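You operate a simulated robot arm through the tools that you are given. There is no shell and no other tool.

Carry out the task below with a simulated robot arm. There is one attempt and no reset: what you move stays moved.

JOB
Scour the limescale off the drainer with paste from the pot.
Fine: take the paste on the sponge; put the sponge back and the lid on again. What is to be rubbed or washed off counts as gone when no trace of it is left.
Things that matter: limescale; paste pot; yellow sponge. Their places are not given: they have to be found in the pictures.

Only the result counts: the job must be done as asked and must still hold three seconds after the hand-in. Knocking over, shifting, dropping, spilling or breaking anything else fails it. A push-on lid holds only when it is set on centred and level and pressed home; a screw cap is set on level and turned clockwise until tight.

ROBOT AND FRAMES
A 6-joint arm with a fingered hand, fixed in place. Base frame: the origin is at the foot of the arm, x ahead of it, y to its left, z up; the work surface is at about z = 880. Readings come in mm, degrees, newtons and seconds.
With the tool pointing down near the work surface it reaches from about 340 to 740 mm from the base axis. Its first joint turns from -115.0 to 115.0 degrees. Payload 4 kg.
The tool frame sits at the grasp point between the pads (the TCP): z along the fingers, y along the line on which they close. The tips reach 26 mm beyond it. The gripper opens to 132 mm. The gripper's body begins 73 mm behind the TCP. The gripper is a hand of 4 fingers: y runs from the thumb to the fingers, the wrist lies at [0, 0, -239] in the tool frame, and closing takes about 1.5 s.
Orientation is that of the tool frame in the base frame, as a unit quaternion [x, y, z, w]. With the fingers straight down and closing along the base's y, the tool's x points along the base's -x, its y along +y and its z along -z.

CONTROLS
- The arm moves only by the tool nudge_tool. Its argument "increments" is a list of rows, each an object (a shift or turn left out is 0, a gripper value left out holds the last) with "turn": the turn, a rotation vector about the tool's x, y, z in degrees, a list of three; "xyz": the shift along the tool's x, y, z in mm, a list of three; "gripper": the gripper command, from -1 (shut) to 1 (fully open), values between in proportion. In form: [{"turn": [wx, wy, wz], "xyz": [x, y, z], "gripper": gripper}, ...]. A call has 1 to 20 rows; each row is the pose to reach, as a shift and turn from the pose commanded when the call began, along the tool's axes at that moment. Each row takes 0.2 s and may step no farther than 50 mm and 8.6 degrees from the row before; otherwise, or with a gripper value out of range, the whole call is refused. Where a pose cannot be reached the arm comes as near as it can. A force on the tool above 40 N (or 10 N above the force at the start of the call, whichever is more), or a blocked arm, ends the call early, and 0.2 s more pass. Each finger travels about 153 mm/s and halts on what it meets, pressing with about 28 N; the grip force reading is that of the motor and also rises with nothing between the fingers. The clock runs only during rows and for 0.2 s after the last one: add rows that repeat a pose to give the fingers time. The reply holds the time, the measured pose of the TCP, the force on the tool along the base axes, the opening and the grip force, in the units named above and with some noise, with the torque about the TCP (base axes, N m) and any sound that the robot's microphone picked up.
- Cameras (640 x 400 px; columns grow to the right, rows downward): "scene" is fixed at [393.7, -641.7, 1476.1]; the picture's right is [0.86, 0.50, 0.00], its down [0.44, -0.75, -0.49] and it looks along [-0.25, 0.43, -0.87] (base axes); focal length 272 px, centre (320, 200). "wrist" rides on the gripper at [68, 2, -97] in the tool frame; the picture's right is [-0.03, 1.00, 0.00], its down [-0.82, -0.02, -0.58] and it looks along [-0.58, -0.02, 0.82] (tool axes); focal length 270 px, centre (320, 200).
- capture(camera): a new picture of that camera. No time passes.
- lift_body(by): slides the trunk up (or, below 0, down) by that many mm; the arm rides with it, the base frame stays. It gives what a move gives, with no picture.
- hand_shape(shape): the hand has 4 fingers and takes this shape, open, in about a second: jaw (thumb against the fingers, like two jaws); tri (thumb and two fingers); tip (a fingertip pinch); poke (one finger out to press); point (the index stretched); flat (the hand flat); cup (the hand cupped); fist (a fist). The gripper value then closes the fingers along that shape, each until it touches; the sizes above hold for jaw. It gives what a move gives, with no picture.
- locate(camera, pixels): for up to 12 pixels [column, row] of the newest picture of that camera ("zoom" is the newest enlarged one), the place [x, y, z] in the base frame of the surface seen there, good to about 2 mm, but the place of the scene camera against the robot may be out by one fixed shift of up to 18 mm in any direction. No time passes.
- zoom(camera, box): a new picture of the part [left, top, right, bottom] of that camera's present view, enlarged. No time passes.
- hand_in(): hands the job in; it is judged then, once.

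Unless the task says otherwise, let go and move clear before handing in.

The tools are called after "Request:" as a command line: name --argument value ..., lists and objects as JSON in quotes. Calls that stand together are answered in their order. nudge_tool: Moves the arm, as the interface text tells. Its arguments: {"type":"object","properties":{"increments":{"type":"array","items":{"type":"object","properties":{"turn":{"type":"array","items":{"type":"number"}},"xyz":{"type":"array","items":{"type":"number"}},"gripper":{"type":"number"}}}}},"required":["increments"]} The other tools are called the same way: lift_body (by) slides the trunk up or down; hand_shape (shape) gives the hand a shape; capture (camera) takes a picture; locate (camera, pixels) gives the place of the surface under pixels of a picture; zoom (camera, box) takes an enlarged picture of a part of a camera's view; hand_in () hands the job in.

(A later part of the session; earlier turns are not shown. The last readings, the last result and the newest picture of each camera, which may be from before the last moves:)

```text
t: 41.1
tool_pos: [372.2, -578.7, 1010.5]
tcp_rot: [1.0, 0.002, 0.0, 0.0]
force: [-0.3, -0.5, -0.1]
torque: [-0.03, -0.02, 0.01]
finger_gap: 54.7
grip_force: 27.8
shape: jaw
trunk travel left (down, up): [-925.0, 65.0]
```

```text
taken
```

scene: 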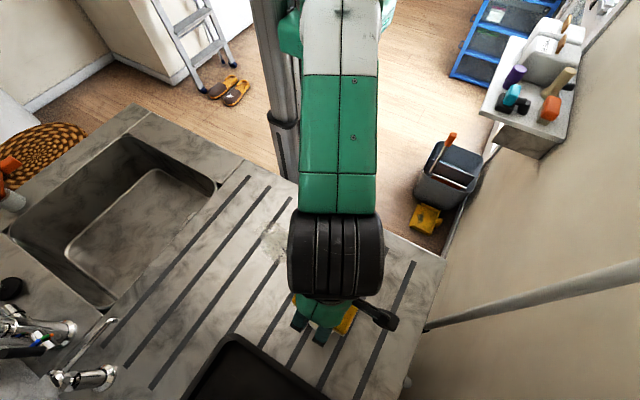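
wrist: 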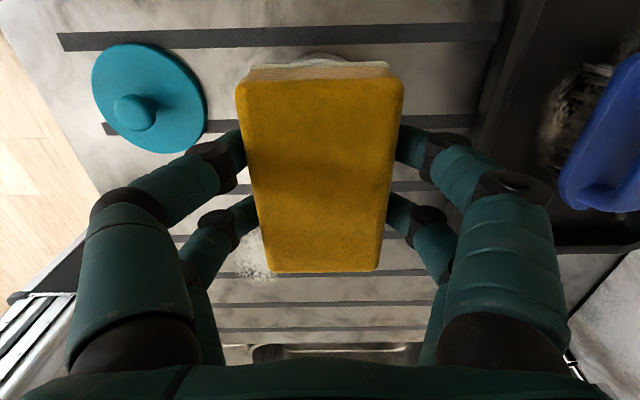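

The sponge's lower edge at (318,66) has turned from green to cream, so it carries paste. I'll carry it over the limescale at about (197,-507).

Request:
nudge_tool --increments '[{"xyz": [-40, -16, 0]}, {"xyz": [-80, -32, 0]}, {"xyz": [-120, -48, 10]}, {"xyz": [-155, -62, 25]}, {"xyz": [-175, -71, 45]}, {"xyz": [-175, -71, 65]}, {"xyz": [-175, -71, 80]}, {"xyz": [-175, -71, 80]}]'

Request:
capture --camera "wrist"

Request:
zoom --camera "scene" --box '[180, 160, 380, 320]'

```text
t: 42.9
tool_pos: [198.5, -505.6, 928.9]
tcp_rot: [1.0, 0.002, 0.001, 0.001]
force: [-0.2, -0.3, 0.5]
torque: [-0.03, 0.02, -0.01]
finger_gap: 54.3
grip_force: 27.6
shape: jaw
trunk travel left (down, up): [-925.0, 65.0]
```

```text
taken
```

wrist: 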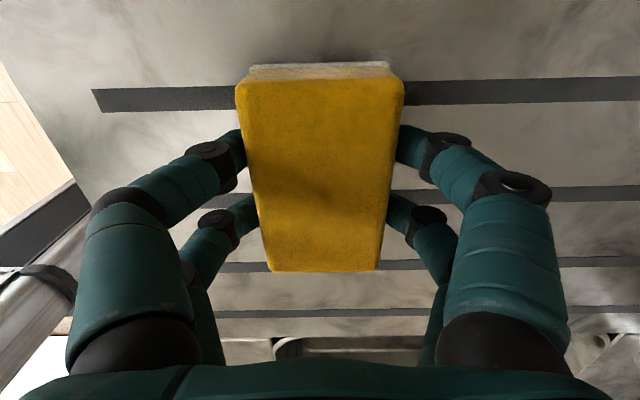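

```text
2.50 times, centred on (280, 240) of scene
```

zoom: 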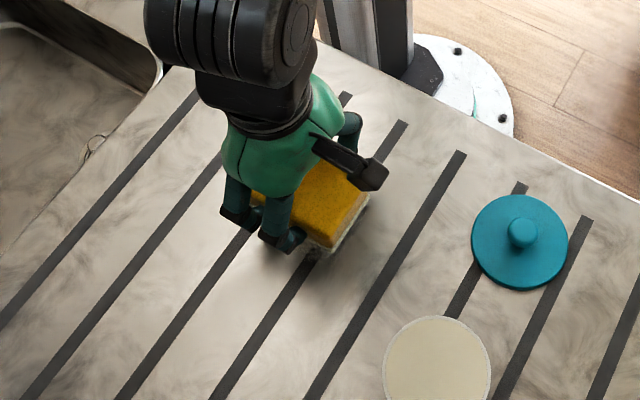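

I'm right above it. Lowering until the sponge touches the drainer.

Request:
nudge_tool --increments '[{"xyz": [0, 0, 6]}, {"xyz": [0, 0, 8]}, {"xyz": [0, 0, 9]}, {"xyz": [0, 0, 10]}, {"xyz": [0, 0, 11]}, {"xyz": [0, 0, 12]}]'

```text
t: 44.3
tool_pos: [196.3, -506.1, 919.5]
tcp_rot: [1.0, 0.002, 0.001, 0.002]
force: [-0.8, -1.1, 14.3]
torque: [0.05, -0.07, 0.02]
finger_gap: 54.6
grip_force: 28.4
shape: jaw
trunk travel left (down, up): [-925.0, 65.0]
```

Contact at 14 N. I'll scrub with short strokes along x and y.

Request:
nudge_tool --increments '[{"xyz": [12, 0, 0]}, {"xyz": [24, 0, 0]}, {"xyz": [12, 0, 0]}, {"xyz": [0, 0, 0]}, {"xyz": [-12, 0, 0]}, {"xyz": [-24, 0, 0]}, {"xyz": [-12, 0, 0]}, {"xyz": [0, 0, 0]}, {"xyz": [12, 0, 0]}, {"xyz": [24, 0, 0]}, {"xyz": [24, 12, 0]}, {"xyz": [12, 12, 0]}, {"xyz": [0, 12, 0]}, {"xyz": [-12, 12, 0]}, {"xyz": [-24, 12, 0]}, {"xyz": [-24, 0, 0]}, {"xyz": [-24, -12, 0]}, {"xyz": [-12, -12, 0]}, {"xyz": [0, -12, 0]}, {"xyz": [0, 0, 0]}]'

Request:
zoom --camera "scene" --box '[180, 160, 380, 320]'

```text
t: 48.5
tool_pos: [196.0, -502.8, 917.4]
tcp_rot: [1.0, 0.002, 0.001, 0.0]
force: [-0.8, 8.6, 18.7]
torque: [0.35, 0.04, 0.01]
finger_gap: 55.8
grip_force: 28.0
shape: jaw
trunk travel left (down, up): [-925.0, 65.0]
```

```text
2.50 times, centred on (280, 240) of scene
```

zoom: 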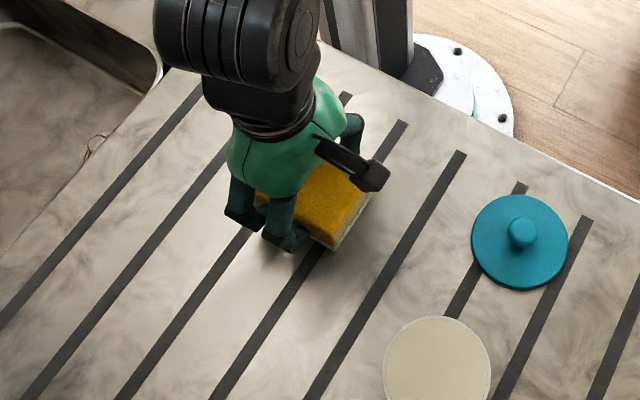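

I'll lift and move aside to see what is left.

Request:
nudge_tool --increments '[{"xyz": [0, 0, -20]}, {"xyz": [20, 0, -50]}, {"xyz": [60, 0, -80]}, {"xyz": [100, 0, -80]}, {"xyz": [130, 0, -80]}, {"xyz": [130, 0, -80]}]'

Request:
capture --camera "wrist"

Request:
zoom --camera "scene" --box '[180, 160, 380, 320]'

```text
t: 49.9
tool_pos: [325.5, -505.8, 997.2]
tcp_rot: [1.0, 0.001, 0.001, 0.001]
force: [0.3, 0.2, -0.4]
torque: [0.02, -0.01, 0.0]
finger_gap: 55.7
grip_force: 27.7
shape: jaw
trunk travel left (down, up): [-925.0, 65.0]
```

```text
taken
```

wrist: 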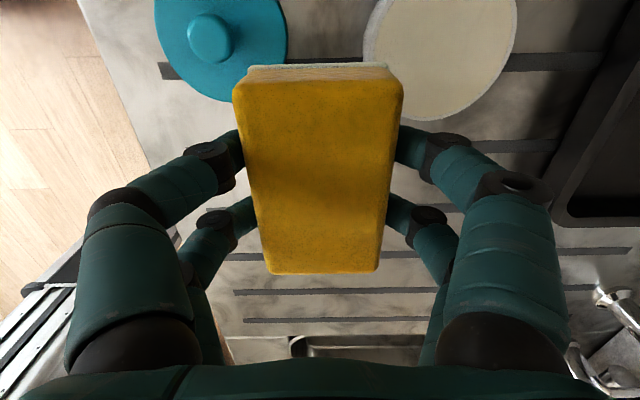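

```text
2.50 times, centred on (280, 240) of scene
```

zoom: 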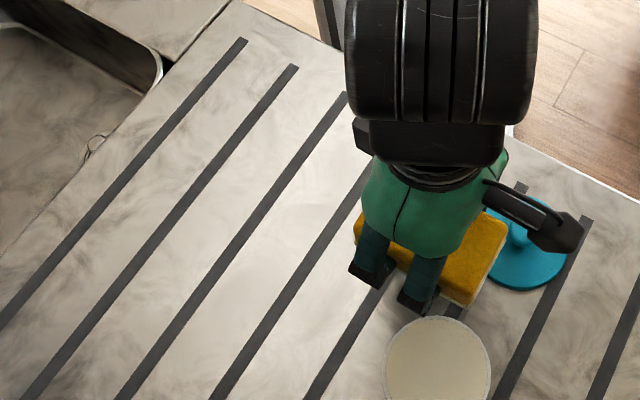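

The limescale seems gone in this view. I'll look closer for traces.

Request:
zoom --camera "scene" --box '[235, 200, 323, 270]'

Request:
zoom --camera "wrist" --box '[200, 220, 440, 370]'

```text
5.71 times, centred on (279, 235) of scene
```

zoom: 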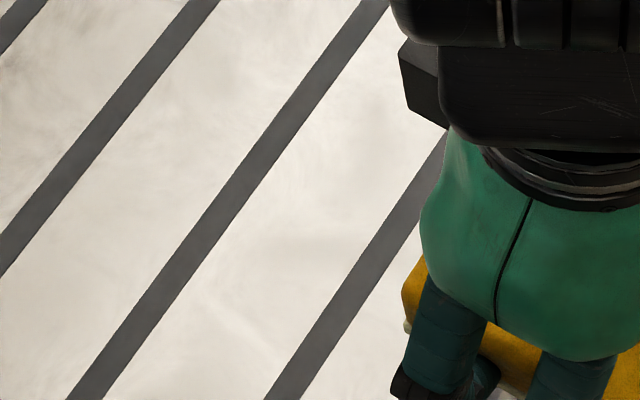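

```text
2.67 times, centred on (320, 295) of wrist
```

zoom: 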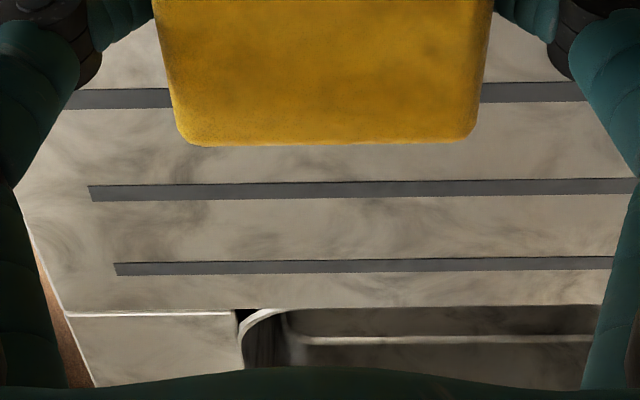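

The area looks clean, but part may be hidden by the arm. I'll make a second, wider pass to be safe.

Request:
nudge_tool --increments '[{"xyz": [-40, 0, 0]}, {"xyz": [-80, 0, 20]}, {"xyz": [-115, 0, 40]}, {"xyz": [-130, 0, 65]}, {"xyz": [-130, 0, 74]}, {"xyz": [-130, 0, 77]}, {"xyz": [-130, 0, 78.5]}, {"xyz": [-130, 0, 80]}]'

```text
t: 51.7
tool_pos: [197.6, -506.6, 918.1]
tcp_rot: [1.0, 0.001, 0.001, 0.002]
force: [0.3, 0.6, 8.2]
torque: [0.17, -0.01, 0.0]
finger_gap: 55.7
grip_force: 27.8
shape: jaw
trunk travel left (down, up): [-925.0, 65.0]
```

Request:
nudge_tool --increments '[{"xyz": [0, 14, 1]}, {"xyz": [15, 18, 1]}, {"xyz": [30, 18, 1]}, {"xyz": [40, 18, 1]}, {"xyz": [40, 5, 1]}, {"xyz": [40, -8, 1]}, {"xyz": [40, -18, 1]}, {"xyz": [25, -18, 1]}, {"xyz": [10, -18, 1]}, {"xyz": [-5, -18, 1]}, {"xyz": [-20, -18, 1]}, {"xyz": [-35, -18, 1]}, {"xyz": [-35, -5, 1]}, {"xyz": [-35, 8, 1]}, {"xyz": [-35, 18, 1]}, {"xyz": [-20, 18, 1]}, {"xyz": [-5, 18, 1]}, {"xyz": [0, 8, 1]}, {"xyz": [0, 0, 1]}, {"xyz": [0, 0, 0]}]'

Request:
nudge_tool --increments '[{"xyz": [0, 0, -20]}, {"xyz": [-20, 5, -45]}, {"xyz": [-50, 40, -75]}, {"xyz": [-80, 80, -80]}, {"xyz": [-110, 110, -80]}, {"xyz": [-126, 141, -80]}, {"xyz": [-126, 141, -80]}]'

Request:
capture --camera "scene"

Request:
zoom --camera "scene" --box '[220, 190, 340, 265]'

Request:
capture --camera "wrist"

```text
t: 55.9
tool_pos: [196.1, -506.3, 917.0]
tcp_rot: [1.0, 0.002, 0.0, 0.001]
force: [1.6, -5.8, 10.7]
torque: [-0.04, -0.03, -0.01]
finger_gap: 55.6
grip_force: 27.8
shape: jaw
trunk travel left (down, up): [-925.0, 65.0]
```

```text
refused: row 3 steps farther than a row can; nothing moved
```

```text
taken
```

scene: 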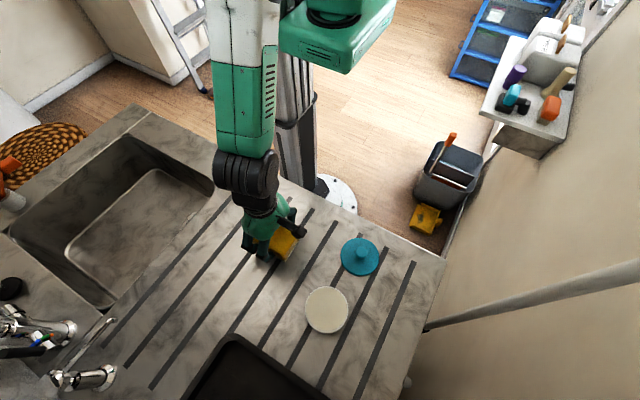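

```text
5.33 times, centred on (280, 228) of scene
```

zoom: 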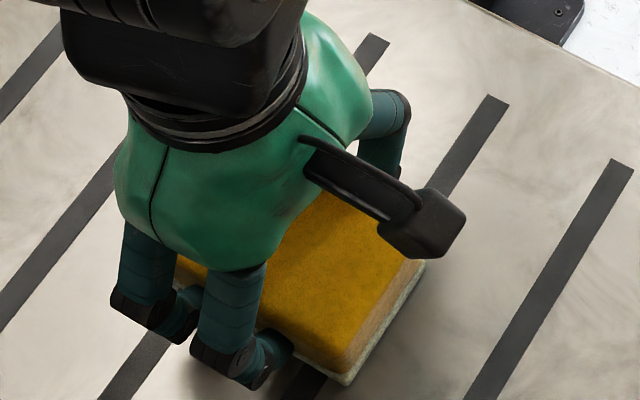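

```text
taken
```

wrist: 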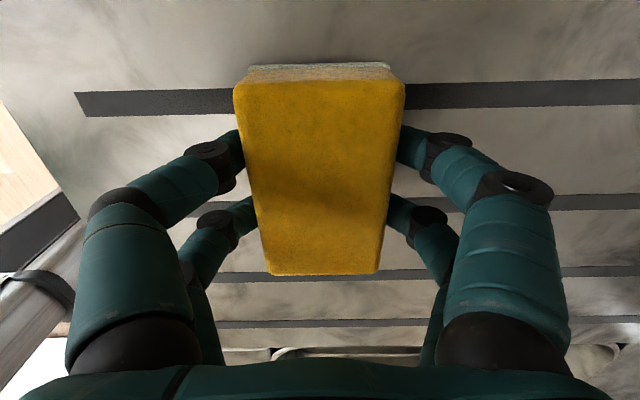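

Now I'll lift in smaller steps and carry the sponge toward its place.

Request:
nudge_tool --increments '[{"xyz": [0, 0, -20]}, {"xyz": [-15, 5, -50]}, {"xyz": [-35, 30, -75]}, {"xyz": [-65, 65, -80]}, {"xyz": [-95, 100, -80]}, {"xyz": [-118, 130, -80]}, {"xyz": [-126, 141, -80]}, {"xyz": [-126, 141, -80]}]'

Request:
capture --camera "scene"

Request:
zoom --camera "scene" --box '[220, 190, 340, 265]'

Request:
capture --camera "wrist"

```text
t: 57.7
tool_pos: [71.9, -647.1, 997.6]
tcp_rot: [1.0, 0.002, 0.001, 0.0]
force: [-0.2, 0.7, -0.3]
torque: [0.02, 0.04, -0.01]
finger_gap: 55.3
grip_force: 28.7
shape: jaw
trunk travel left (down, up): [-925.0, 65.0]
```

```text
taken
```

scene: 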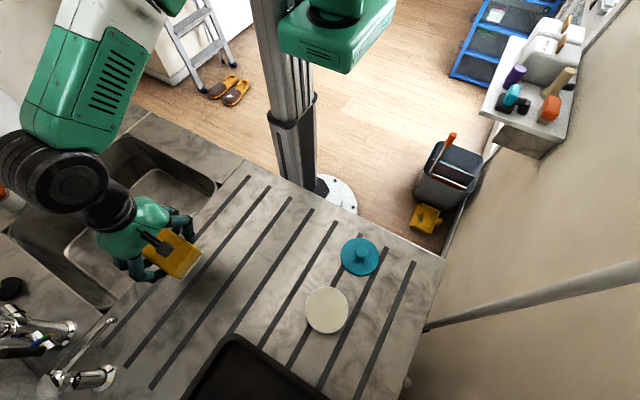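

```text
5.33 times, centred on (280, 228) of scene
```

zoom: 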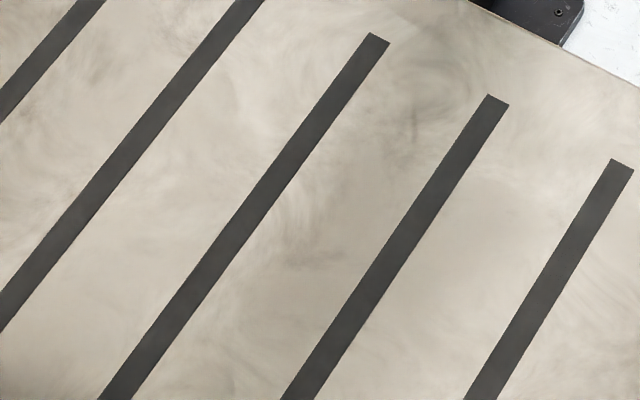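

```text
taken
```

wrist: 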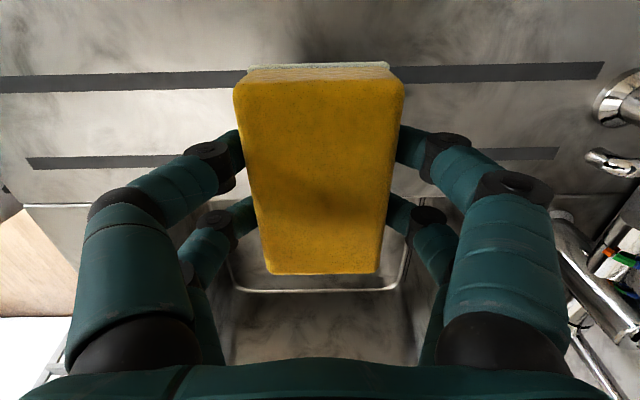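

The limescale area around zoom pixel (304,280) is completely clean. I'll set the sponge back at (71.5,-647) with its original yaw.

Request:
nudge_tool --increments '[{"xyz": [0, 0, 0], "turn": [0, 0, -3.4]}, {"xyz": [0, 0, 30], "turn": [0, 0, -3.4]}, {"xyz": [0, 0, 60], "turn": [0, 0, -3.4]}, {"xyz": [0, 0, 74], "turn": [0, 0, -3.4]}, {"xyz": [0, 0, 77], "turn": [0, 0, -3.4]}, {"xyz": [0, 0, 79], "turn": [0, 0, -3.4]}, {"xyz": [0, 0, 80], "turn": [0, 0, -3.4]}, {"xyz": [0, 0, 80.5], "turn": [0, 0, -3.4]}]'

```text
t: 59.5
tool_pos: [71.4, -647.4, 918.8]
tcp_rot: [1.0, 0.031, 0.001, 0.002]
force: [0.3, 0.1, 6.7]
torque: [0.1, -0.02, 0.0]
finger_gap: 55.3
grip_force: 28.3
shape: jaw
trunk travel left (down, up): [-925.0, 65.0]
```

Touchdown at z≈918.8 with 6.7 N. Releasing evenly and rising.

Request:
nudge_tool --increments '[{"gripper": 0.0}, {"gripper": 0.2}, {"gripper": 0.4}, {"gripper": 0.5}, {"gripper": 0.5}, {"xyz": [0, 0, -20]}, {"xyz": [0, 0, -50]}, {"xyz": [0, 0, -90]}, {"xyz": [0, 0, -90]}]'

Request:
capture --camera "wrist"

Request:
locate --camera "wrist" --pixels '[[320, 130], [270, 90], [370, 90], [280, 200], [360, 200]]'

```text
t: 61.5
tool_pos: [69.8, -647.7, 1005.7]
tcp_rot: [0.999, 0.032, 0.0, 0.0]
force: [-0.3, -0.3, -0.4]
torque: [-0.01, 0.05, 0.03]
finger_gap: 98.7
grip_force: 0.1
shape: jaw
trunk travel left (down, up): [-925.0, 65.0]
```

```text
taken
```

wrist: 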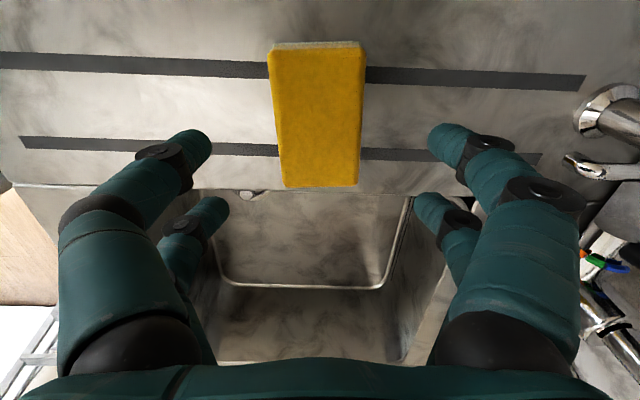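

```text
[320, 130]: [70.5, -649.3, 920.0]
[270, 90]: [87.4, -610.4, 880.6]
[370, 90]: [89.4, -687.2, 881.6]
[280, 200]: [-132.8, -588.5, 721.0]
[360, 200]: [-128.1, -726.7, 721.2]
```

The sponge is back in its place. Now I'll go above the lid on the drainer at (380,-441), squaring the yaw.

Request:
nudge_tool --increments '[{"xyz": [38, -24, 0], "turn": [0, 0, 3.4], "gripper": 0.0}, {"xyz": [76, -48, 0], "turn": [0, 0, 3.4]}, {"xyz": [114, -71, 0], "turn": [0, 0, 3.4]}, {"xyz": [152, -95, 0], "turn": [0, 0, 3.4]}, {"xyz": [190, -119, 0], "turn": [0, 0, 3.4]}, {"xyz": [228, -143, 0], "turn": [0, 0, 3.4]}, {"xyz": [266, -166, 0], "turn": [0, 0, 3.4]}, {"xyz": [302.6, -189.4, 0], "turn": [0, 0, 3.4]}, {"xyz": [302.6, -189.4, 0], "turn": [0, 0, 3.4]}]'

Request:
capture --camera "wrist"

Request:
zoom --camera "wrist" --box '[220, 0, 420, 150]'

Request:
capture --camera "scene"

```text
t: 63.5
tool_pos: [361.0, -441.3, 1004.8]
tcp_rot: [1.0, 0.001, 0.001, 0.002]
force: [0.3, -0.1, 0.4]
torque: [-0.01, 0.01, 0.02]
finger_gap: 66.5
grip_force: 0.1
shape: jaw
trunk travel left (down, up): [-925.0, 65.0]
```

```text
taken
```

wrist: 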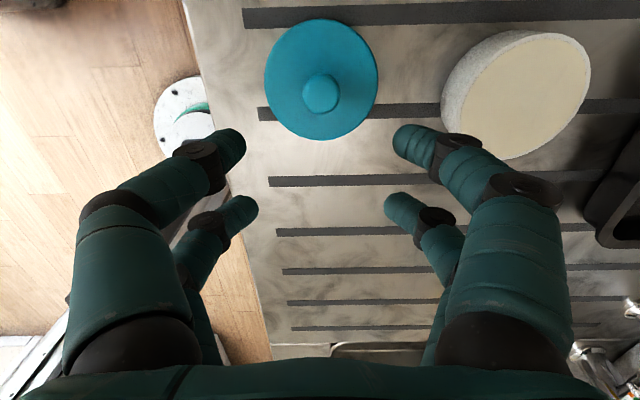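

```text
2.67 times, centred on (320, 75) of wrist
```

zoom: 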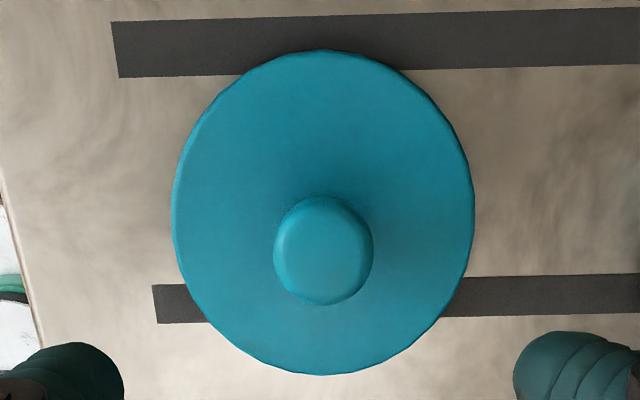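

```text
taken
```

scene: 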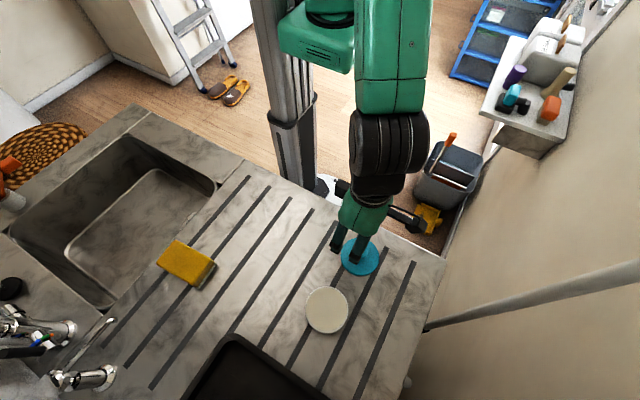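

Request:
locate --camera "zoom" --pixels '[[323, 250], [323, 215], [323, 295], [280, 248], [367, 248], [176, 210], [471, 210], [323, 56], [323, 370], [230, 120], [420, 120], [323, 130]]'

Request:
locate --camera "wrist" --pixels '[[447, 100], [588, 70], [515, 34], [515, 155], [520, 95], [235, 140], [235, 150], [405, 140], [400, 150], [245, 205], [395, 200], [235, 130]]'

```text
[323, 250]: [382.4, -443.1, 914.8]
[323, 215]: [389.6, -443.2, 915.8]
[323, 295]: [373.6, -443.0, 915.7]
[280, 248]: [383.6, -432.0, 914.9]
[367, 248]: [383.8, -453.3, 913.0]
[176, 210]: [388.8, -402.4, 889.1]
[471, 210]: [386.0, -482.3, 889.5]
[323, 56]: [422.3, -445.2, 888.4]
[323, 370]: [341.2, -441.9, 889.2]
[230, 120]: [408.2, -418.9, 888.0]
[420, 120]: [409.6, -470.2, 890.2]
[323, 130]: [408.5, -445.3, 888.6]
```

```text
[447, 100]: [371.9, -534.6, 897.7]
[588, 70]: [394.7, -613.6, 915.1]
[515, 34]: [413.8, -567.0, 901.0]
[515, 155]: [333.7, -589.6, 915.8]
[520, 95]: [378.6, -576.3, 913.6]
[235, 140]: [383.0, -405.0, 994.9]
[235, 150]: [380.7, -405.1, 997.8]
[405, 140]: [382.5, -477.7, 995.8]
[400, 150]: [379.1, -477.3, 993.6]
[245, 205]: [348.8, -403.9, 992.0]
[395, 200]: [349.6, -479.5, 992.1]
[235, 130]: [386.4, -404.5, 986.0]
```

Lid centre/knob ≈ (382,-443), lid top z 889. I'll line the near finger pair up on the knob and descend to TCP z≈922.

Request:
nudge_tool --increments '[{"xyz": [3, 1.7, 0], "gripper": -0.4}, {"xyz": [3, 1.7, 0]}, {"xyz": [3, 1.7, 30]}, {"xyz": [3, 1.7, 60]}, {"xyz": [3, 1.7, 78]}, {"xyz": [3, 1.7, 83]}, {"xyz": [3, 1.7, 83]}]'

Request:
capture --camera "wrist"

```text
t: 65.1
tool_pos: [364.4, -441.5, 922.7]
tcp_rot: [1.0, 0.002, 0.0, 0.002]
force: [-0.2, 0.3, 0.2]
torque: [0.03, 0.03, -0.02]
finger_gap: 39.9
grip_force: 0.1
shape: jaw
trunk travel left (down, up): [-925.0, 65.0]
```

```text
taken
```

wrist: 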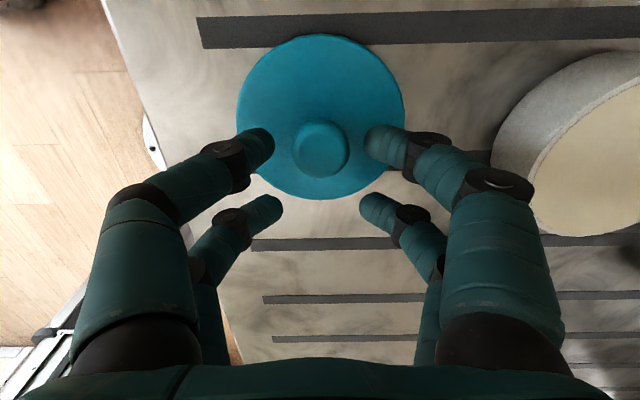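

Aligned. I'll close part way, to about 11 mm, so both pairs stay even.

Request:
nudge_tool --increments '[{"gripper": -0.55}, {"gripper": -0.65}, {"gripper": -0.72}, {"gripper": -0.78}, {"gripper": -0.83}, {"gripper": -0.83}, {"gripper": -0.83}]'

Request:
zoom --camera "wrist" --box '[200, 10, 440, 210]'

Request:
locate --camera "zoom" --pixels '[[320, 60], [200, 150], [440, 150], [320, 150], [320, 290], [280, 380], [360, 380]]'

```text
t: 66.7
tool_pos: [363.4, -442.4, 923.4]
tcp_rot: [1.0, 0.001, 0.0, 0.0]
force: [0.5, -0.2, 0.0]
torque: [-0.01, 0.02, 0.02]
finger_gap: 6.1
grip_force: 28.0
shape: jaw
trunk travel left (down, up): [-925.0, 65.0]
```

```text
2.00 times, centred on (320, 110) of wrist
```

zoom: 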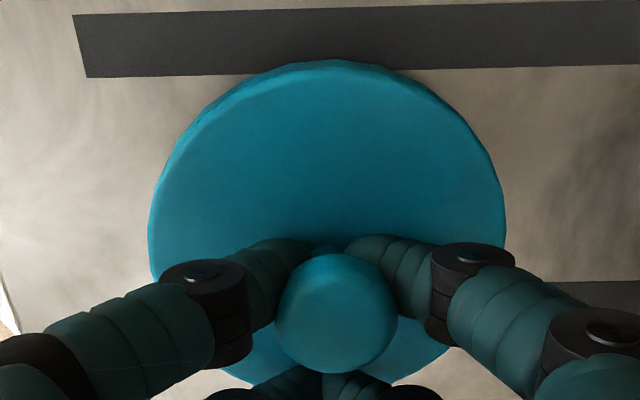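

```text
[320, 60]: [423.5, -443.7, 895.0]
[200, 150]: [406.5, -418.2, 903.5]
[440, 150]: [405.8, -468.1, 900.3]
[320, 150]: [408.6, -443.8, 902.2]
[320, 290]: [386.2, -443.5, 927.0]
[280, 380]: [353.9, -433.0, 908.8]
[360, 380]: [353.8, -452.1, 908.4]
```

The lid is captured and lifted a bit off the surface. I'll raise it and check its level.

Request:
nudge_tool --increments '[{"xyz": [0, 0, -15]}, {"xyz": [0, 0, -40]}, {"xyz": [0, 0, -70]}, {"xyz": [0, 0, -70]}]'

Request:
capture --camera "scene"

Request:
zoom --camera "scene" --box '[310, 200, 430, 290]'

Request:
zoom --camera "wrist" --box '[200, 10, 440, 210]'

Request:
locate --camera "zoom" --pixels '[[320, 75], [200, 150], [440, 150], [320, 150], [320, 290], [250, 375], [400, 370], [170, 230], [490, 230], [330, 200], [220, 220], [420, 220]]'

```text
t: 67.7
tool_pos: [365.7, -441.1, 994.5]
tcp_rot: [1.0, 0.001, 0.001, 0.0]
force: [-0.1, 0.0, -0.7]
torque: [0.01, -0.01, 0.03]
finger_gap: 5.8
grip_force: 28.1
shape: jaw
trunk travel left (down, up): [-925.0, 65.0]
```

```text
taken
```

scene: 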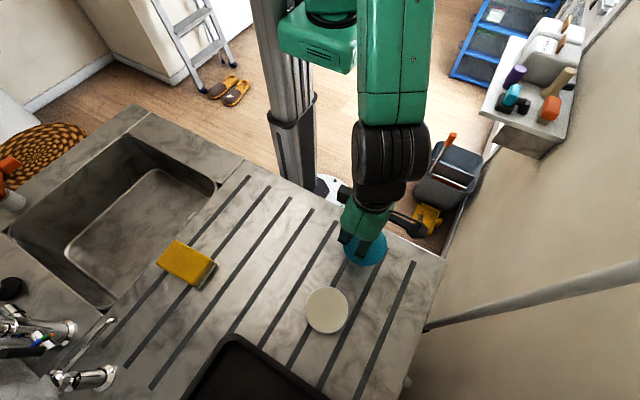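

```text
4.44 times, centred on (370, 245) of scene
```

zoom: 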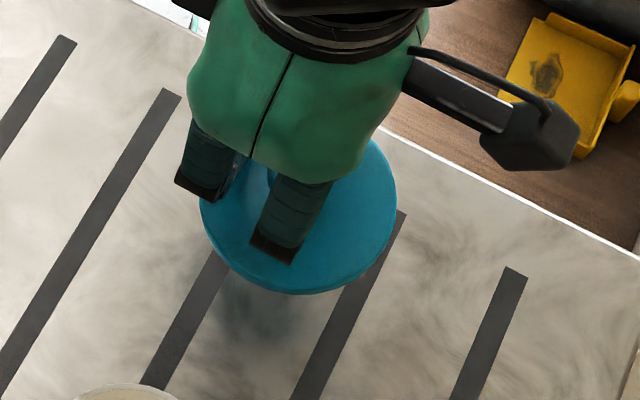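

```text
2.00 times, centred on (320, 110) of wrist
```

zoom: 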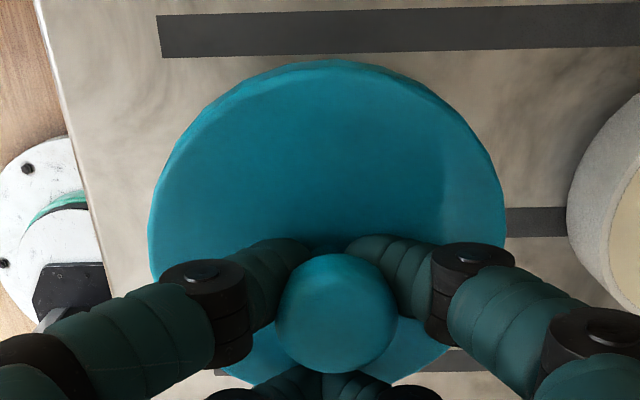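

```text
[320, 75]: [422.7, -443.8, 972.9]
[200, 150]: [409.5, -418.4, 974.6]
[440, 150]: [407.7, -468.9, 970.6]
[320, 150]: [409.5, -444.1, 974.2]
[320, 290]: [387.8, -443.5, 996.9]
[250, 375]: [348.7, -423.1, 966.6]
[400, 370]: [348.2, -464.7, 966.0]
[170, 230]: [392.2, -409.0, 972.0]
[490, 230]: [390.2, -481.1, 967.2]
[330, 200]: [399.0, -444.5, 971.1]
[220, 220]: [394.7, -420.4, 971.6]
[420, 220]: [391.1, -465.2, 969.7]
```

The lid is held tilted repeatably (about 6.6° up at +x and 3.4° up at +y). I'll turn the tool to level it and measure again.

Request:
nudge_tool --increments '[{"turn": [-1.7, -3.3, 0]}, {"turn": [-3.4, -6.6, 0]}, {"turn": [-3.4, -6.6, 0]}]'

Request:
zoom --camera "wrist" --box '[200, 10, 440, 210]'

Request:
locate --camera "zoom" --pixels '[[320, 75], [200, 150], [440, 150], [320, 150], [320, 290], [250, 375], [400, 370], [170, 230], [490, 230], [330, 200], [220, 220], [420, 220]]'

```text
t: 68.5
tool_pos: [363.9, -442.1, 993.4]
tcp_rot: [0.998, 0.002, -0.058, 0.031]
force: [0.7, 0.1, -0.1]
torque: [-0.01, -0.01, 0.0]
finger_gap: 5.8
grip_force: 28.0
shape: jaw
trunk travel left (down, up): [-925.0, 65.0]
```

```text
2.00 times, centred on (320, 110) of wrist
```

zoom: 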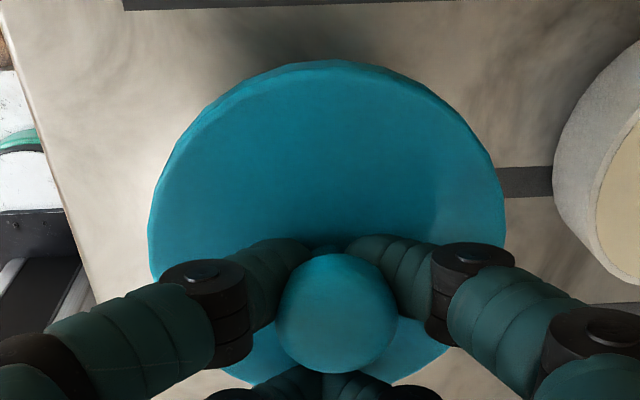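

```text
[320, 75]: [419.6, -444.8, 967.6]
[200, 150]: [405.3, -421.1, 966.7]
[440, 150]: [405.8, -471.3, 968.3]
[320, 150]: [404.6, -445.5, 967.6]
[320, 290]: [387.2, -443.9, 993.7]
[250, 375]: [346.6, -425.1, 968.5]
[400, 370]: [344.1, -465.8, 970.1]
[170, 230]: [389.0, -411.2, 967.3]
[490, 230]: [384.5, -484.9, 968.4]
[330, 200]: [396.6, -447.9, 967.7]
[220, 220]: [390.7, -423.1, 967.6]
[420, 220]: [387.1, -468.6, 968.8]
```

It's nearly level now (within about 1.5°). I'll find the lid's centre from its edges.

Request:
locate --camera "zoom" --pixels '[[154, 235], [500, 215], [330, 68], [157, 200], [495, 190], [180, 150], [475, 150], [220, 105], [440, 105], [290, 76], [370, 76], [330, 310]]'

Request:
capture --camera "wrist"

```text
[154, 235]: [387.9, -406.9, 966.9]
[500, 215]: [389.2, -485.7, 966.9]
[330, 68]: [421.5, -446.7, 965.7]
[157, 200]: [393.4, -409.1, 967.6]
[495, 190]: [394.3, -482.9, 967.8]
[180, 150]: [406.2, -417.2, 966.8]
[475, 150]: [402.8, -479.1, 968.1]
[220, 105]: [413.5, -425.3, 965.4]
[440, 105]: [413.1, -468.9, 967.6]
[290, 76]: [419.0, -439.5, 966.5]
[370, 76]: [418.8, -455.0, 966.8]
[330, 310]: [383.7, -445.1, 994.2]
```

```text
taken
```

wrist: 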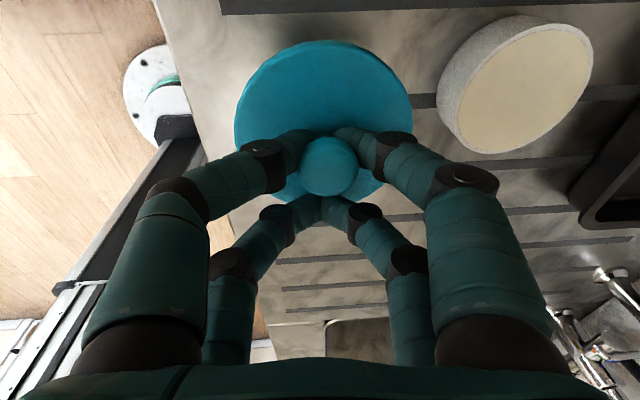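

Request:
zoom --camera "wrist" --box '[430, 10, 610, 160]'

```text
2.67 times, centred on (520, 85) of wrist
```

zoom: 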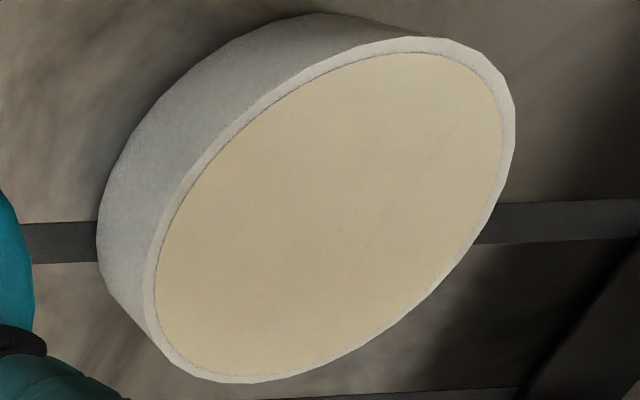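

Request:
locate --camera "zoom" --pixels '[[510, 130], [505, 85], [440, 42], [380, 48], [300, 80], [210, 155], [165, 220], [149, 290], [175, 355], [240, 379], [340, 352], [440, 270]]'

```text
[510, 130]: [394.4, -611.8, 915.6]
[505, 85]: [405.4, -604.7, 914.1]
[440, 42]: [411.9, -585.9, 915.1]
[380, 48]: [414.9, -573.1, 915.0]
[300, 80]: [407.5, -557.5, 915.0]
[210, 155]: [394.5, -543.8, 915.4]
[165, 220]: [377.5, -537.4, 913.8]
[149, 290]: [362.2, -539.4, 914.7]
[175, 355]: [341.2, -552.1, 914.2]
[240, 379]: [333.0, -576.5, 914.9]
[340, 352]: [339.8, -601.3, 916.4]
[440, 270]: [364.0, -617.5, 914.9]
```

Pot centre ≈ (373.2,-578.4); held lid centre ≈ (380.2,-446.6). I'll move over the pot to hover about 20 mm above the rim.

Request:
nudge_tool --increments '[{"xyz": [-2, 40, 2.6], "turn": [0.4, 0.8, 0]}, {"xyz": [-4, 80, 5.2], "turn": [0.4, 0.8, 0]}, {"xyz": [-6.5, 115, 7.5], "turn": [0.4, 0.8, 0]}, {"xyz": [-6.5, 131.5, 8.6], "turn": [0.4, 0.8, 0]}, {"xyz": [-5.3, 130.9, 18.5], "turn": [0.4, 0.8, 0]}, {"xyz": [-4.2, 130.3, 28.4], "turn": [0.4, 0.8, 0]}, {"xyz": [-4.2, 130.3, 28.4], "turn": [0.4, 0.8, 0]}]'

Request:
capture --camera "wrist"

Request:
zoom --camera "wrist" --box '[200, 10, 440, 210]'

Request:
zoom --camera "scene" --box '[280, 260, 380, 345]'

```text
t: 70.1
tool_pos: [357.3, -572.3, 973.6]
tcp_rot: [0.998, 0.002, -0.049, 0.027]
force: [-0.4, -0.7, -0.4]
torque: [0.0, -0.03, 0.02]
finger_gap: 5.8
grip_force: 28.1
shape: jaw
trunk travel left (down, up): [-925.0, 65.0]
```

```text
taken
```

wrist: 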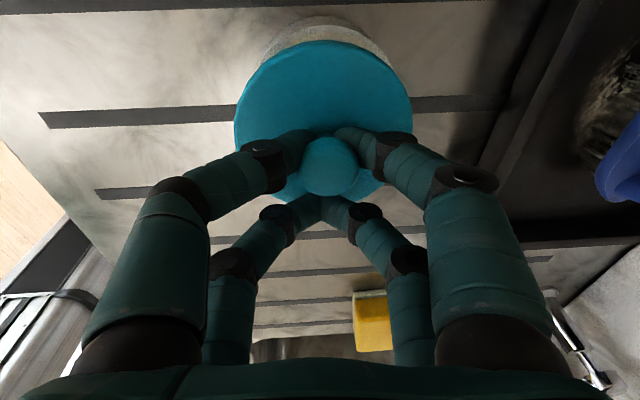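

```text
2.00 times, centred on (320, 110) of wrist
```

zoom: 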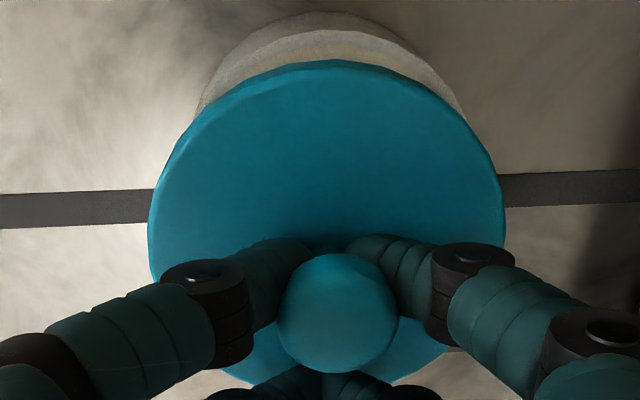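

```text
4.71 times, centred on (330, 302) of scene
```

zoom: 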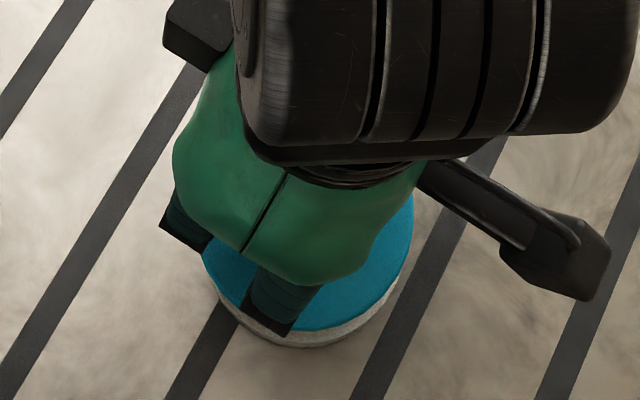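

Request:
zoom --camera "wrist" --box '[200, 0, 440, 150]'

Request:
locate --camera "zoom" --pixels '[[320, 58], [235, 90], [400, 78], [440, 110], [335, 113], [157, 250], [500, 250], [180, 190], [478, 190], [220, 150], [440, 150], [335, 250]]'

```text
2.67 times, centred on (320, 75) of wrist
```

zoom: 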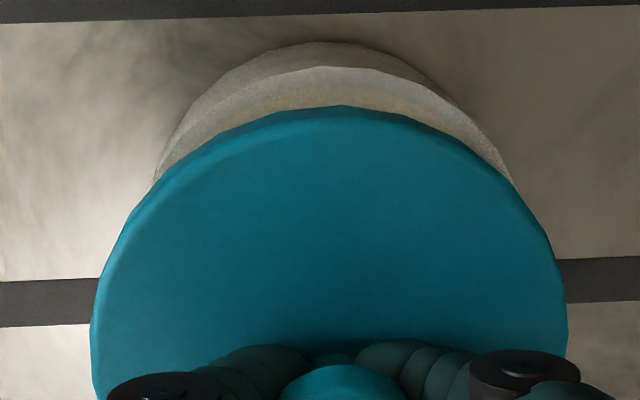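

```text
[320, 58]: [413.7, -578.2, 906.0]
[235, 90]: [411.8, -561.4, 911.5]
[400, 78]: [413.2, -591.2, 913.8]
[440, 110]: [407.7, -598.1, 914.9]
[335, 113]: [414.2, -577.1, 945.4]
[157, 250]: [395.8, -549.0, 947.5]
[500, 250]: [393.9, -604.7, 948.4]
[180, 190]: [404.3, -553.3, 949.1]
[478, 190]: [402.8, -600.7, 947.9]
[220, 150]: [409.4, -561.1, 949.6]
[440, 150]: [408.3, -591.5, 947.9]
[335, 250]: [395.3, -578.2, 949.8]
```

Request:
locate --camera "zoom" --pixels '[[98, 330], [562, 330], [108, 270], [552, 260], [150, 195], [515, 200], [335, 109], [260, 118], [410, 118], [330, 70], [430, 88], [490, 145]]'

```text
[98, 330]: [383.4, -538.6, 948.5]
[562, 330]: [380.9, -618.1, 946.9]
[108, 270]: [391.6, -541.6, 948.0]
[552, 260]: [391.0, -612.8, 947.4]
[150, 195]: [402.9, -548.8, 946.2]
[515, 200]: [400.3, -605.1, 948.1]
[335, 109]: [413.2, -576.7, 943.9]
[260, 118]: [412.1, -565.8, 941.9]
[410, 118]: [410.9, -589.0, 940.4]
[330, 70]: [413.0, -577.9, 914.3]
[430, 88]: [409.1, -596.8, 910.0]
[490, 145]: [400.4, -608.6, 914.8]
```

Lid (372.8,-577.6) and pot (373,-578.5) are aligned within 1 mm, and the lid is level. Lowering straight down along base z.

Request:
nudge_tool --increments '[{"xyz": [0.8, 0.1, 8]}, {"xyz": [1.6, -0.3, 16]}, {"xyz": [2.1, -0.6, 20.9]}, {"xyz": [2.2, -0.7, 21.9]}, {"xyz": [2.3, -0.7, 22.9]}, {"xyz": [2.3, -0.7, 22.9]}]'

Request:
zoom --camera "wrist" --box '[200, 0, 440, 150]'

```text
t: 71.5
tool_pos: [357.7, -574.1, 950.8]
tcp_rot: [0.998, 0.001, -0.049, 0.027]
force: [-0.3, -0.6, -0.4]
torque: [-0.01, 0.01, -0.01]
finger_gap: 5.5
grip_force: 27.6
shape: jaw
trunk travel left (down, up): [-925.0, 65.0]
```

```text
2.67 times, centred on (320, 75) of wrist
```

zoom: 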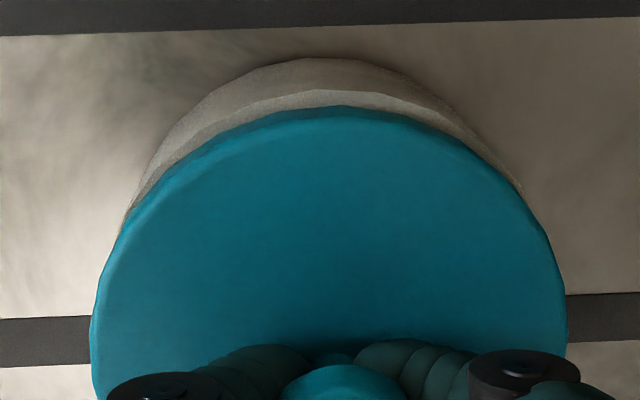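

Request:
nudge_tool --increments '[{"xyz": [0.1, -0.05, 1]}, {"xyz": [0.2, -0.1, 2]}, {"xyz": [0.3, -0.15, 3]}, {"xyz": [0.35, -0.2, 3.5]}]'

Request:
zoom --camera "wrist" --box '[200, 0, 440, 150]'

Request:
locate --camera "zoom" --pixels '[[98, 330], [562, 330], [108, 270], [552, 260], [150, 195], [515, 200], [335, 112], [335, 250], [335, 180], [330, 95], [430, 108], [490, 155]]'

```text
t: 72.5
tool_pos: [357.7, -574.2, 947.9]
tcp_rot: [0.998, 0.002, -0.049, 0.028]
force: [0.8, -1.4, 5.7]
torque: [-0.23, -0.2, 0.01]
finger_gap: 5.9
grip_force: 27.7
shape: jaw
trunk travel left (down, up): [-925.0, 65.0]
```

```text
2.67 times, centred on (320, 75) of wrist
```

zoom: 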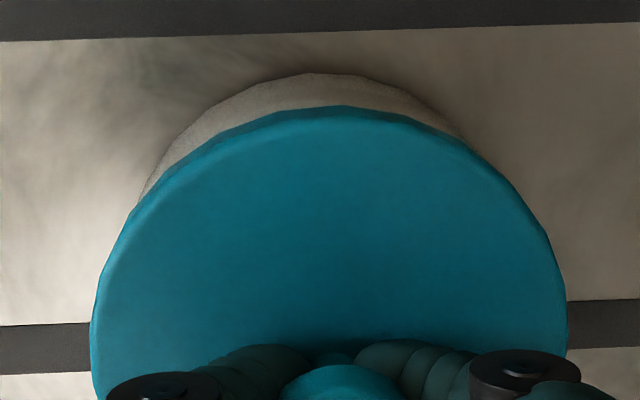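

```text
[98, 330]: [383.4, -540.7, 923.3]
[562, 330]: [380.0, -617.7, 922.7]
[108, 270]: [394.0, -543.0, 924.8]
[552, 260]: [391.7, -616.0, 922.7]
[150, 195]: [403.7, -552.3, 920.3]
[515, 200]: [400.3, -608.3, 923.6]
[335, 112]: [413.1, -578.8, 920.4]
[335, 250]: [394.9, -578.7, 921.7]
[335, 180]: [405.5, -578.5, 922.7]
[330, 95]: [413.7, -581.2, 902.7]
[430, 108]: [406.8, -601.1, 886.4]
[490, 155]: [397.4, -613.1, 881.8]
```

Lid touches at 5.7 N with its top at z≈922.7, close to its seated height. I'll press gently while holding it.

Request:
nudge_tool --increments '[{"xyz": [0.05, -0.03, 0.5]}, {"xyz": [0.1, -0.05, 1]}, {"xyz": [0.15, -0.08, 1.5]}, {"xyz": [0.2, -0.1, 2]}]'

Request:
zoom --camera "wrist" --box '[200, 0, 440, 150]'

```text
t: 73.5
tool_pos: [357.7, -573.8, 948.7]
tcp_rot: [0.998, 0.002, -0.049, 0.029]
force: [0.5, -1.4, 22.2]
torque: [-0.22, -0.29, -0.01]
finger_gap: 6.2
grip_force: 28.4
shape: jaw
trunk travel left (down, up): [-925.0, 65.0]
```

```text
2.67 times, centred on (320, 75) of wrist
```

zoom: 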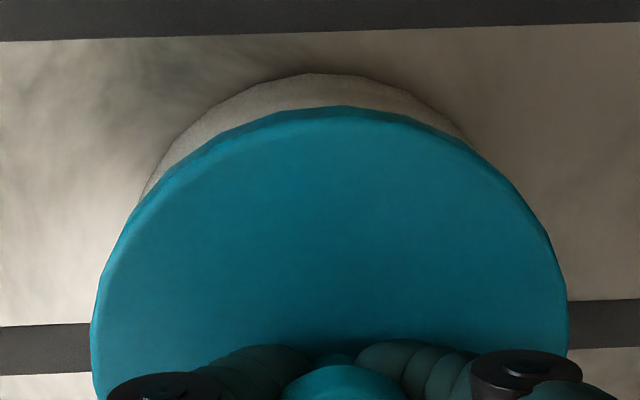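

No snap at 22 N and the load is near the lid centre. I'll press harder.

Request:
nudge_tool --increments '[{"xyz": [0.05, -0.03, 0.5]}, {"xyz": [0.1, -0.05, 1]}, {"xyz": [0.15, -0.08, 1.5]}, {"xyz": [0.2, -0.1, 2]}]'

```text
t: 74.5
tool_pos: [357.0, -572.8, 946.3]
tcp_rot: [0.998, 0.002, -0.047, 0.029]
force: [1.6, -2.2, 32.5]
torque: [-0.29, -0.36, 0.0]
finger_gap: 6.4
grip_force: 28.0
shape: jaw
trunk travel left (down, up): [-925.0, 65.0]
```

No snap yet at 32 N. I'll ease to a light load, open slowly, and inspect how the lid sits.

Request:
nudge_tool --increments '[{"xyz": [-0.3, 0.15, -3]}, {"xyz": [-0.35, 0.18, -3.5]}, {"xyz": [-0.35, 0.18, -3.5]}]'

Request:
zoom --camera "wrist" --box '[200, 0, 440, 150]'

Request:
locate --camera "zoom" --pixels '[[98, 330], [562, 330], [108, 270], [552, 260], [150, 195], [515, 200], [335, 112], [335, 250], [335, 180], [330, 95], [160, 180], [200, 130]]'

```text
t: 75.3
tool_pos: [358.1, -573.1, 947.9]
tcp_rot: [0.998, 0.001, -0.05, 0.027]
force: [4.1, -4.1, 17.5]
torque: [-0.43, -0.41, -0.01]
finger_gap: 6.3
grip_force: 28.2
shape: jaw
trunk travel left (down, up): [-925.0, 65.0]
```

```text
2.67 times, centred on (320, 75) of wrist
```

zoom: 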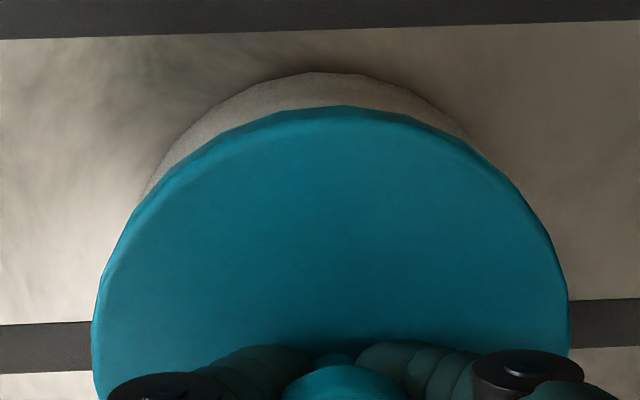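

```text
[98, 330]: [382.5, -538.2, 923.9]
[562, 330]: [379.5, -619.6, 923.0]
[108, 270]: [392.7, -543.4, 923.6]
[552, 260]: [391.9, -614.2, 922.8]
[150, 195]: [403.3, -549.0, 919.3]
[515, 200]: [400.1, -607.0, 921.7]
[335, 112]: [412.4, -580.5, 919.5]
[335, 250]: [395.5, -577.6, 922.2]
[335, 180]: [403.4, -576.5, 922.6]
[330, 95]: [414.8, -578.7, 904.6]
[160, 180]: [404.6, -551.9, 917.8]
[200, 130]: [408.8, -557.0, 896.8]
```

Request:
nudge_tool --increments '[{"xyz": [-0.1, 0.05, -1]}, {"xyz": [-0.1, 0.05, -1], "gripper": -0.85}, {"xyz": [-0.1, 0.05, -1], "gripper": -0.75}, {"xyz": [-0.1, 0.05, -1], "gripper": -0.65}, {"xyz": [-0.1, 0.05, -1], "gripper": -0.5}, {"xyz": [-0.1, 0.05, -1], "gripper": -0.4}, {"xyz": [-0.1, 0.05, -1], "gripper": -0.3}, {"xyz": [-0.1, 0.05, -1], "gripper": -0.3}]'

Request:
zoom --camera "wrist" --box '[200, 0, 440, 210]'

```text
t: 77.1
tool_pos: [357.5, -573.2, 948.5]
tcp_rot: [0.998, 0.002, -0.05, 0.027]
force: [-0.9, -4.0, 13.7]
torque: [0.0, -0.31, -0.11]
finger_gap: 40.3
grip_force: 0.1
shape: jaw
trunk travel left (down, up): [-925.0, 65.0]
```

```text
1.90 times, centred on (320, 105) of wrist
```

zoom: 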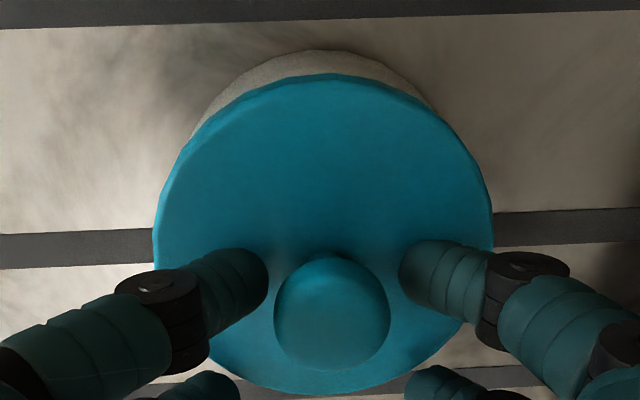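

Released. I'll rise straight up and look at the lid without contact.

Request:
nudge_tool --increments '[{"xyz": [-0.5, 0.25, -5]}, {"xyz": [-2, 1, -20]}, {"xyz": [-4, 2, -40]}, {"xyz": [-6, 3, -60], "turn": [1.5, 2.9, 0]}, {"xyz": [-6, 3, -60], "turn": [3.0, 5.8, 0]}, {"xyz": [-6, 3, -60], "turn": [3.0, 5.8, 0]}]'

Request:
zoom --camera "wrist" --box '[240, 20, 400, 160]'

Request:
locate --camera "zoom" --pixels '[[320, 240], [320, 100], [200, 240], [440, 240], [320, 330]]'

```text
t: 78.5
tool_pos: [356.4, -573.6, 1007.3]
tcp_rot: [1.0, 0.002, 0.0, 0.0]
force: [-0.1, 0.8, 0.8]
torque: [0.02, 0.0, -0.02]
finger_gap: 45.7
grip_force: 0.1
shape: jaw
trunk travel left (down, up): [-925.0, 65.0]
```

```text
2.86 times, centred on (320, 90) of wrist
```

zoom: 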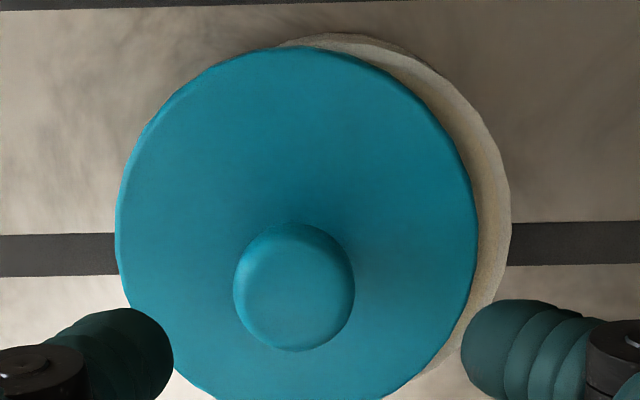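

```text
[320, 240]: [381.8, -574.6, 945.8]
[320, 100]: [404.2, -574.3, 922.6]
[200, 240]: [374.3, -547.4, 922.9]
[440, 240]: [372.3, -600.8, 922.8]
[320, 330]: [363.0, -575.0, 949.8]
```

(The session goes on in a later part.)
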